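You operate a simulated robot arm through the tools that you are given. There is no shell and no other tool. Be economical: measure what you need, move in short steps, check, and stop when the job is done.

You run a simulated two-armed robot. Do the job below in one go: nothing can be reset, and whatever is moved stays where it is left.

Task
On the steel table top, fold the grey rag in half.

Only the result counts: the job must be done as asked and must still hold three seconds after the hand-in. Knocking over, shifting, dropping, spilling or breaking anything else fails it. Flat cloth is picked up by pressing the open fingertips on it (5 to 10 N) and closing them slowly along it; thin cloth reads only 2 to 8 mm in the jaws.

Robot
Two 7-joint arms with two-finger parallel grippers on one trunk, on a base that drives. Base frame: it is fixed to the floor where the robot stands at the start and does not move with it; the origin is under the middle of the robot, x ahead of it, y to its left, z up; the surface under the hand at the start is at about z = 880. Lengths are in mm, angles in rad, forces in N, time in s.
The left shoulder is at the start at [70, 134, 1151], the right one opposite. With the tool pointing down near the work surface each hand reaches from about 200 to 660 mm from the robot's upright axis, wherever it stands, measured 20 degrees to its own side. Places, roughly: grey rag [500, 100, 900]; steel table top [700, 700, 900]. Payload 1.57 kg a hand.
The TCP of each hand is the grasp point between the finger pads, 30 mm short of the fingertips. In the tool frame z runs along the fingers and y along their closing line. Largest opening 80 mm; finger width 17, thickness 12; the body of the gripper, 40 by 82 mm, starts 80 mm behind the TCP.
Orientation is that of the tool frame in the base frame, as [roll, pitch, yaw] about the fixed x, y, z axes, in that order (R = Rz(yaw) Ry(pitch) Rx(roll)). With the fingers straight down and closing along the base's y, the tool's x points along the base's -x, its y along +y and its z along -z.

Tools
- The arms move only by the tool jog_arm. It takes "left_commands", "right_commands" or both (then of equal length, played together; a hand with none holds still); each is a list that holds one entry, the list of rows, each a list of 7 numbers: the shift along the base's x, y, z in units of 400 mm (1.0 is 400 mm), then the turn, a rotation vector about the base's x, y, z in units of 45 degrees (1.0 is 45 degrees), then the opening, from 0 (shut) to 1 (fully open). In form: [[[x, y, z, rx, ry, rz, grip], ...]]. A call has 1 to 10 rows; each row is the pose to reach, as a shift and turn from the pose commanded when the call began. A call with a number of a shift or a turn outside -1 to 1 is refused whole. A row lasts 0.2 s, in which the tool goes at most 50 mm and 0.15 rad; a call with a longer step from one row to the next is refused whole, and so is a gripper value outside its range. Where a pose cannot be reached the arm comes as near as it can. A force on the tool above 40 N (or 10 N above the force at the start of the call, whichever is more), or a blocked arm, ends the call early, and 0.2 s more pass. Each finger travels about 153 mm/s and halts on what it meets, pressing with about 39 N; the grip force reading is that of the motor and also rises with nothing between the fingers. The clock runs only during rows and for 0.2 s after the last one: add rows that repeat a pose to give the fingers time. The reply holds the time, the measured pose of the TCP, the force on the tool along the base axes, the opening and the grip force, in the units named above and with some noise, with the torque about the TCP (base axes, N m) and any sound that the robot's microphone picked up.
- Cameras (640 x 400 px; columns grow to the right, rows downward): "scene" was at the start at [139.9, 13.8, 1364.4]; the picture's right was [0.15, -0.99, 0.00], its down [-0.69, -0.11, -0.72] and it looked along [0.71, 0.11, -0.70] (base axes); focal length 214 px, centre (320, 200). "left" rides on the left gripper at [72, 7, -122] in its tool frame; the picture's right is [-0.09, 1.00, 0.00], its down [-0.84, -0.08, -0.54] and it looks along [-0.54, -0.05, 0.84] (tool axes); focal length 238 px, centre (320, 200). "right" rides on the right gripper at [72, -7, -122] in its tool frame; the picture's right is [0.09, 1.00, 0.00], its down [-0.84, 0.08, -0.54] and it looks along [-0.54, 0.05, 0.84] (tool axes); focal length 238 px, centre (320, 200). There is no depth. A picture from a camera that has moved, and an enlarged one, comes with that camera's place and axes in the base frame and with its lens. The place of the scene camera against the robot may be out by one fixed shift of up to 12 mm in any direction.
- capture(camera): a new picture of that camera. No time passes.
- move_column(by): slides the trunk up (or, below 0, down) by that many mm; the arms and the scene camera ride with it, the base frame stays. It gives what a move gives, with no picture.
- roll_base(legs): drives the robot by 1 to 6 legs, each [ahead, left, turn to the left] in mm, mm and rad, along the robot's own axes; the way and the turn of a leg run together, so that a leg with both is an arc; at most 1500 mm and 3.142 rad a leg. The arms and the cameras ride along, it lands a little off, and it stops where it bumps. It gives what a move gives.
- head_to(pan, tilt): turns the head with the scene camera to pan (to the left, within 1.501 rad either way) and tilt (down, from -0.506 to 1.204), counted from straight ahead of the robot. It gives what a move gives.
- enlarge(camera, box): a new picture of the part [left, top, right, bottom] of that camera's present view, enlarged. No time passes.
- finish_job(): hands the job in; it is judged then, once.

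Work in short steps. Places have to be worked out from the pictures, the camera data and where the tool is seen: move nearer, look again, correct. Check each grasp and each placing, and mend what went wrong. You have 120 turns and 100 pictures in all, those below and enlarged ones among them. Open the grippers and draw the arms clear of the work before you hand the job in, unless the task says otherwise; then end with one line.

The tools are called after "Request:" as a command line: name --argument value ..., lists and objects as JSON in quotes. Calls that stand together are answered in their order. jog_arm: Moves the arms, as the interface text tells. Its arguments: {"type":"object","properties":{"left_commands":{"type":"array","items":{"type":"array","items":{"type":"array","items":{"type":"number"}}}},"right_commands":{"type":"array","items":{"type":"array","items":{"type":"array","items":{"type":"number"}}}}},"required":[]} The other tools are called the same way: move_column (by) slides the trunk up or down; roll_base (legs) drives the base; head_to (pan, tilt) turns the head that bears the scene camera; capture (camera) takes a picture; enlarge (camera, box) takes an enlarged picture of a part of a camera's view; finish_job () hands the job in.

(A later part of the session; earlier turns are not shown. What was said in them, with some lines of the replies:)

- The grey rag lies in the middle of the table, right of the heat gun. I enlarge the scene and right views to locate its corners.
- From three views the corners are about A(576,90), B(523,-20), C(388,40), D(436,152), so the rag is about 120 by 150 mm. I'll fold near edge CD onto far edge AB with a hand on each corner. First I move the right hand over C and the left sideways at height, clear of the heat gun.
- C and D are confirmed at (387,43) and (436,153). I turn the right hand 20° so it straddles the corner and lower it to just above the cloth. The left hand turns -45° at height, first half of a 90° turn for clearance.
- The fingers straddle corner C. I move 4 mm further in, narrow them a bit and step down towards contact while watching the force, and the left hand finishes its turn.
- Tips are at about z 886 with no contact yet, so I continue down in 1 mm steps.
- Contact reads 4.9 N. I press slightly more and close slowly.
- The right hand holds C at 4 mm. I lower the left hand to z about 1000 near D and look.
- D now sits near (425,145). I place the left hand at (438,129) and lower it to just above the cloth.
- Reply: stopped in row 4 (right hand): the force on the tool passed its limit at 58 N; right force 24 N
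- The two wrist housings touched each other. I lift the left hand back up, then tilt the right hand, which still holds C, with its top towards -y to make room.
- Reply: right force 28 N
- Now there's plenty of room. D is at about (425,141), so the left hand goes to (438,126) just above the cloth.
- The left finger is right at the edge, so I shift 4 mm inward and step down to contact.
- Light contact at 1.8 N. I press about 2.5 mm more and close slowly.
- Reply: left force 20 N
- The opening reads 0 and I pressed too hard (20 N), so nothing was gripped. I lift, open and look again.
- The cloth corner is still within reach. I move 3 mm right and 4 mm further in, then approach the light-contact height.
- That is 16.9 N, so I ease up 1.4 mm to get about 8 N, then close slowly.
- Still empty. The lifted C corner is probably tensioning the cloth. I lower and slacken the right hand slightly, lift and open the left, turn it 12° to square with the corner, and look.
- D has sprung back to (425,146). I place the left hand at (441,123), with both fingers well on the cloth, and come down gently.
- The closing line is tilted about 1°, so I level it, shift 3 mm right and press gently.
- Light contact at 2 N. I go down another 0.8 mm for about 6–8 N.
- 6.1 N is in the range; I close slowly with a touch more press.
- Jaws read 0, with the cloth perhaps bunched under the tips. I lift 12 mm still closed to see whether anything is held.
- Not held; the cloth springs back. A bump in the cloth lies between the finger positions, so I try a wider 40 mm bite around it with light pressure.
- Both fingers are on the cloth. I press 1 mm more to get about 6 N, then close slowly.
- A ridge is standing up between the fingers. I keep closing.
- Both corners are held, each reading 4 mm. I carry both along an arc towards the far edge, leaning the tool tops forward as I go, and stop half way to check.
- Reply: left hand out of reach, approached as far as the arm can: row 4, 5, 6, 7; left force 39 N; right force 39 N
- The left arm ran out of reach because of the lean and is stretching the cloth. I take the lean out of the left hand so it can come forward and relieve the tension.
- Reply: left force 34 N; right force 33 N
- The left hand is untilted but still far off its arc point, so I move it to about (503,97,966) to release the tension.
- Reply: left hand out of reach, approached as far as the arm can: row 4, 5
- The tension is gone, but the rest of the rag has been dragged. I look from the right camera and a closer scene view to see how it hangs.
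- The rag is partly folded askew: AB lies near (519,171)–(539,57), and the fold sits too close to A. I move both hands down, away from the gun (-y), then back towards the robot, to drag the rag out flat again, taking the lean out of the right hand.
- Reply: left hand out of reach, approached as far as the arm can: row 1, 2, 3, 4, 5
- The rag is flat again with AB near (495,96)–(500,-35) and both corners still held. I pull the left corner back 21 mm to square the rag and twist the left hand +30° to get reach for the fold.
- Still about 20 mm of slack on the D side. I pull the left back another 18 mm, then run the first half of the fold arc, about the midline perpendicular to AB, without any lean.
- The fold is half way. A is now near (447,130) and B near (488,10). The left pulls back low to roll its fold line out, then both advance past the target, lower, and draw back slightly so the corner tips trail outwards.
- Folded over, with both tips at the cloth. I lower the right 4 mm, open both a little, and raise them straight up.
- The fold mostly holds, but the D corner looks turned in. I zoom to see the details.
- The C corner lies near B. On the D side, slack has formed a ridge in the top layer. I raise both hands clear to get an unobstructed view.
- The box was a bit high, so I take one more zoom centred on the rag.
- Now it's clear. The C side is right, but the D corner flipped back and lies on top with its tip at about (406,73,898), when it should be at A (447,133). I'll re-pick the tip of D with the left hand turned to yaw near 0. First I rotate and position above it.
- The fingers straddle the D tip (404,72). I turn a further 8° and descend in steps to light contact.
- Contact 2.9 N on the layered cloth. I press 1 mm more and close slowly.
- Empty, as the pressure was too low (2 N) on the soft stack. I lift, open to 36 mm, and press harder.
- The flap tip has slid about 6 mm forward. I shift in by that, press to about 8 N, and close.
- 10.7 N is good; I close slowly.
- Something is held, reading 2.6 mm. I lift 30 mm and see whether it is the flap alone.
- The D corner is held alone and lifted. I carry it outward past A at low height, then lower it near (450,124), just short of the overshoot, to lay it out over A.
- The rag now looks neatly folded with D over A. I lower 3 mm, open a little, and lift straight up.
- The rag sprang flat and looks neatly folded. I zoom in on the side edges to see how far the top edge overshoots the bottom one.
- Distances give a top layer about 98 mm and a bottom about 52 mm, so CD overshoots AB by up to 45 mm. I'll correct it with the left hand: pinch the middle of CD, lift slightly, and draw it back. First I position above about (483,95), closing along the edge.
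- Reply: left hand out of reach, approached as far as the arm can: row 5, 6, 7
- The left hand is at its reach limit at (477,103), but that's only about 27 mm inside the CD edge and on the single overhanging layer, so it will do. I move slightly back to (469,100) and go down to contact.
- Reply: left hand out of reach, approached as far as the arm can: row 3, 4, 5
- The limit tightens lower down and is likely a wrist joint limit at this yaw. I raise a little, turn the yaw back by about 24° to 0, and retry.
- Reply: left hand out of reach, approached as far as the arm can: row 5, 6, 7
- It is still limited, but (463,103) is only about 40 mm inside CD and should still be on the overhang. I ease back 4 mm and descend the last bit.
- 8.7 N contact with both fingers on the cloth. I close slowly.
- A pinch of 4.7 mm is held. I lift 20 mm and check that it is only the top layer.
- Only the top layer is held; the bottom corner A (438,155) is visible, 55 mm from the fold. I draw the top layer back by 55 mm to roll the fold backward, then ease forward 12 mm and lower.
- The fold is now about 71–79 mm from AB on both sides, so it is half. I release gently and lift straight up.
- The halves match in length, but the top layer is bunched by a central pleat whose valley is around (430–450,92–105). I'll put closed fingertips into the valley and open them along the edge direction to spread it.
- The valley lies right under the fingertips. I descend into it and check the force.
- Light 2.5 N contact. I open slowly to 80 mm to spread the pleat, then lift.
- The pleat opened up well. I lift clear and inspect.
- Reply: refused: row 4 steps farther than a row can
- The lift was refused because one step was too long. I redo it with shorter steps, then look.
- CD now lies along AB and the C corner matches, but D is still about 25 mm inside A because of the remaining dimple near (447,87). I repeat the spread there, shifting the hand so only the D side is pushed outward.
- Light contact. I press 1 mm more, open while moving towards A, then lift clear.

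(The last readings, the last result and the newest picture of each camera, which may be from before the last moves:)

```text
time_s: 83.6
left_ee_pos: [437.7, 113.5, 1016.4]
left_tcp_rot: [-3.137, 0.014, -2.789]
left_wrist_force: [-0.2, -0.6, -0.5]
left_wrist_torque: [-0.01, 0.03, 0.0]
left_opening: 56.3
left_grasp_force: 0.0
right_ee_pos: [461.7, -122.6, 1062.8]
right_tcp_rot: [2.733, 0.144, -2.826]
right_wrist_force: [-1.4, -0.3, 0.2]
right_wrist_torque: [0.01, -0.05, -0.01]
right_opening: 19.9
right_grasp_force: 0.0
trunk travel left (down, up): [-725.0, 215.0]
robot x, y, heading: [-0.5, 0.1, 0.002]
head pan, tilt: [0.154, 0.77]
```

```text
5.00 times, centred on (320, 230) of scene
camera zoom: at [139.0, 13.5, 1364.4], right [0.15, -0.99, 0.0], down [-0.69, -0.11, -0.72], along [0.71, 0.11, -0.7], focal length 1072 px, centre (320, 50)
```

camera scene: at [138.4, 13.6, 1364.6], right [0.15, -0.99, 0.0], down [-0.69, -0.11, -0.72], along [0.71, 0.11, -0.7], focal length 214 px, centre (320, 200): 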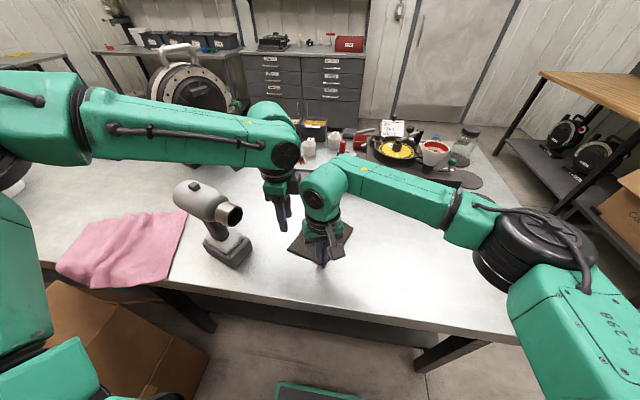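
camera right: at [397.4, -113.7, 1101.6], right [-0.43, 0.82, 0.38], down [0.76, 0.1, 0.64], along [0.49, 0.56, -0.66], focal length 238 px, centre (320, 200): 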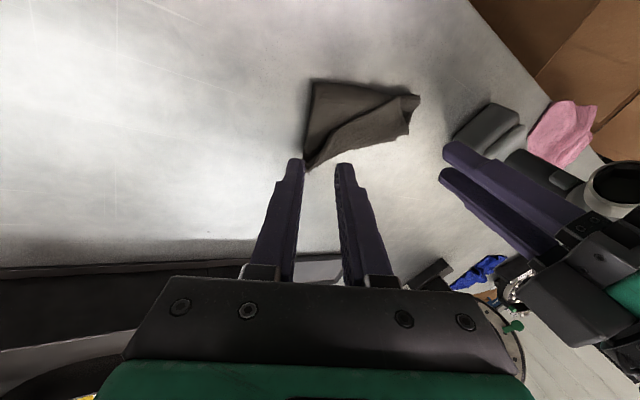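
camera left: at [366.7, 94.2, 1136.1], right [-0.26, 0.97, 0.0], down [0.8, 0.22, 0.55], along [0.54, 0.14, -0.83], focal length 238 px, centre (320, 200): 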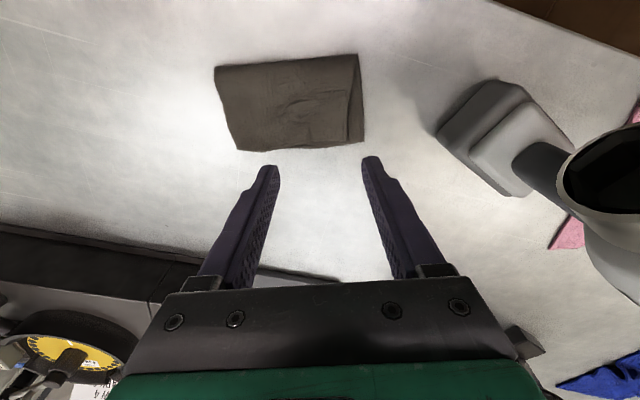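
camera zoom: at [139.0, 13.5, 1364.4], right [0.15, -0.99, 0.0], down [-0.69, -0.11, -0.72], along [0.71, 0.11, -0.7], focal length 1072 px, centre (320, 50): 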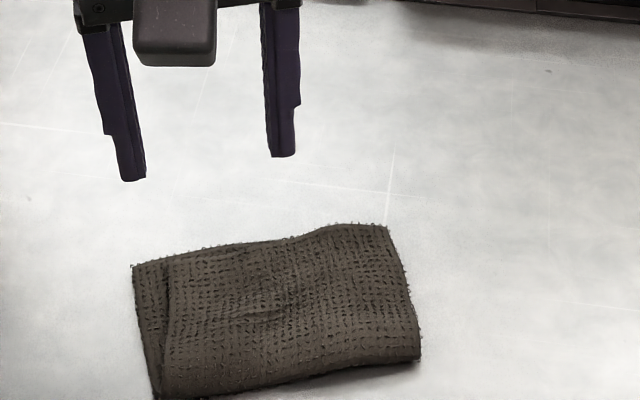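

The rag lies folded flat, with the edges aligned and D about 15 mm from A. I raise both arms clear, open the grippers, and take a last look.

Request:
jog_arm --left_commands '[[[0, 0.02, 0.1, 0, 0, 0, 1], [0, 0.05, 0.2, 0, 0, 0, 1], [0, 0.1, 0.3, 0, 0, 0, 1], [0, 0.15, 0.34, 0, 0, 0, 1], [0, 0.15, 0.34, 0, 0, 0, 1]]]' --right_commands '[[[0, -0.02, 0.05, 0, 0, 0, 1], [0, -0.04, 0.1, 0, 0, 0, 1], [0, -0.06, 0.15, 0, 0, 0, 1], [0, -0.06, 0.15, 0, 0, 0, 1], [0, -0.06, 0.15, 0, 0, 0, 1]]]'

Request:
capture --camera "scene"

Request:
enlarge --camera "scene" --box '[270, 200, 370, 280]'

```text
time_s: 84.8
left_ee_pos: [439.8, 173.1, 1151.3]
left_tcp_rot: [-3.136, 0.013, -2.787]
left_wrist_force: [-0.2, 0.1, -0.5]
left_wrist_torque: [-0.04, -0.02, 0.0]
left_opening: 80.0
left_grasp_force: 0.0
right_ee_pos: [463.4, -146.8, 1123.7]
right_tcp_rot: [2.731, 0.145, -2.824]
right_wrist_force: [0.2, 0.1, 0.3]
right_wrist_torque: [0.0, -0.02, 0.04]
right_opening: 80.0
right_grasp_force: 0.1
trunk travel left (down, up): [-725.0, 215.0]
robot x, y, heading: [0.4, 3.3, -0.0]
head pan, tilt: [0.154, 0.77]
```

```text
6 pictures are left
camera scene: at [140.2, 13.4, 1364.4], right [0.15, -0.99, 0.0], down [-0.69, -0.11, -0.72], along [0.71, 0.11, -0.7], focal length 214 px, centre (320, 200)
```

scene: 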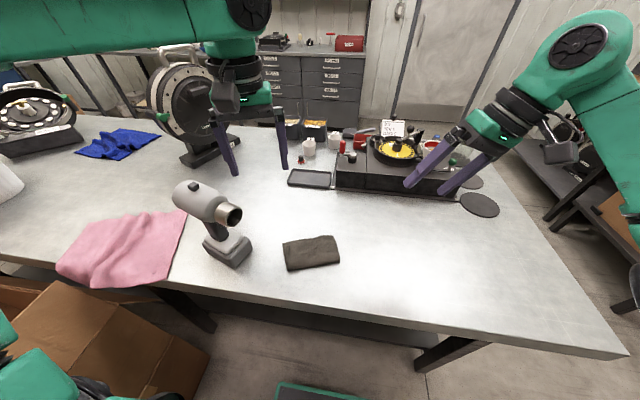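

```text
5.00 times, centred on (320, 240) of scene
camera zoom: at [140.2, 13.4, 1364.4], right [0.15, -0.99, 0.0], down [-0.69, -0.11, -0.72], along [0.71, 0.11, -0.7], focal length 1072 px, centre (320, 0)
```

zoom: 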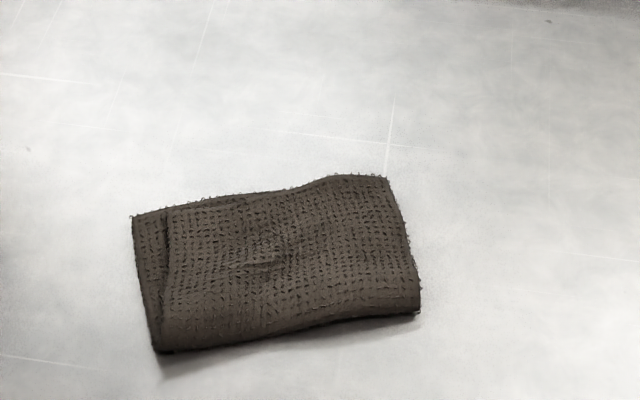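

The rag is folded in half and flat, the heat gun and other items are where they were, and both arms are clear with grippers open. I hand the job in.

Request:
finish_job

```text
The job is handed in.
```

The grey rag is folded in half on the steel table top, with one corner of the top layer about 15 mm short of the corner beneath it; nothing else moved, as far as the last picture shows.
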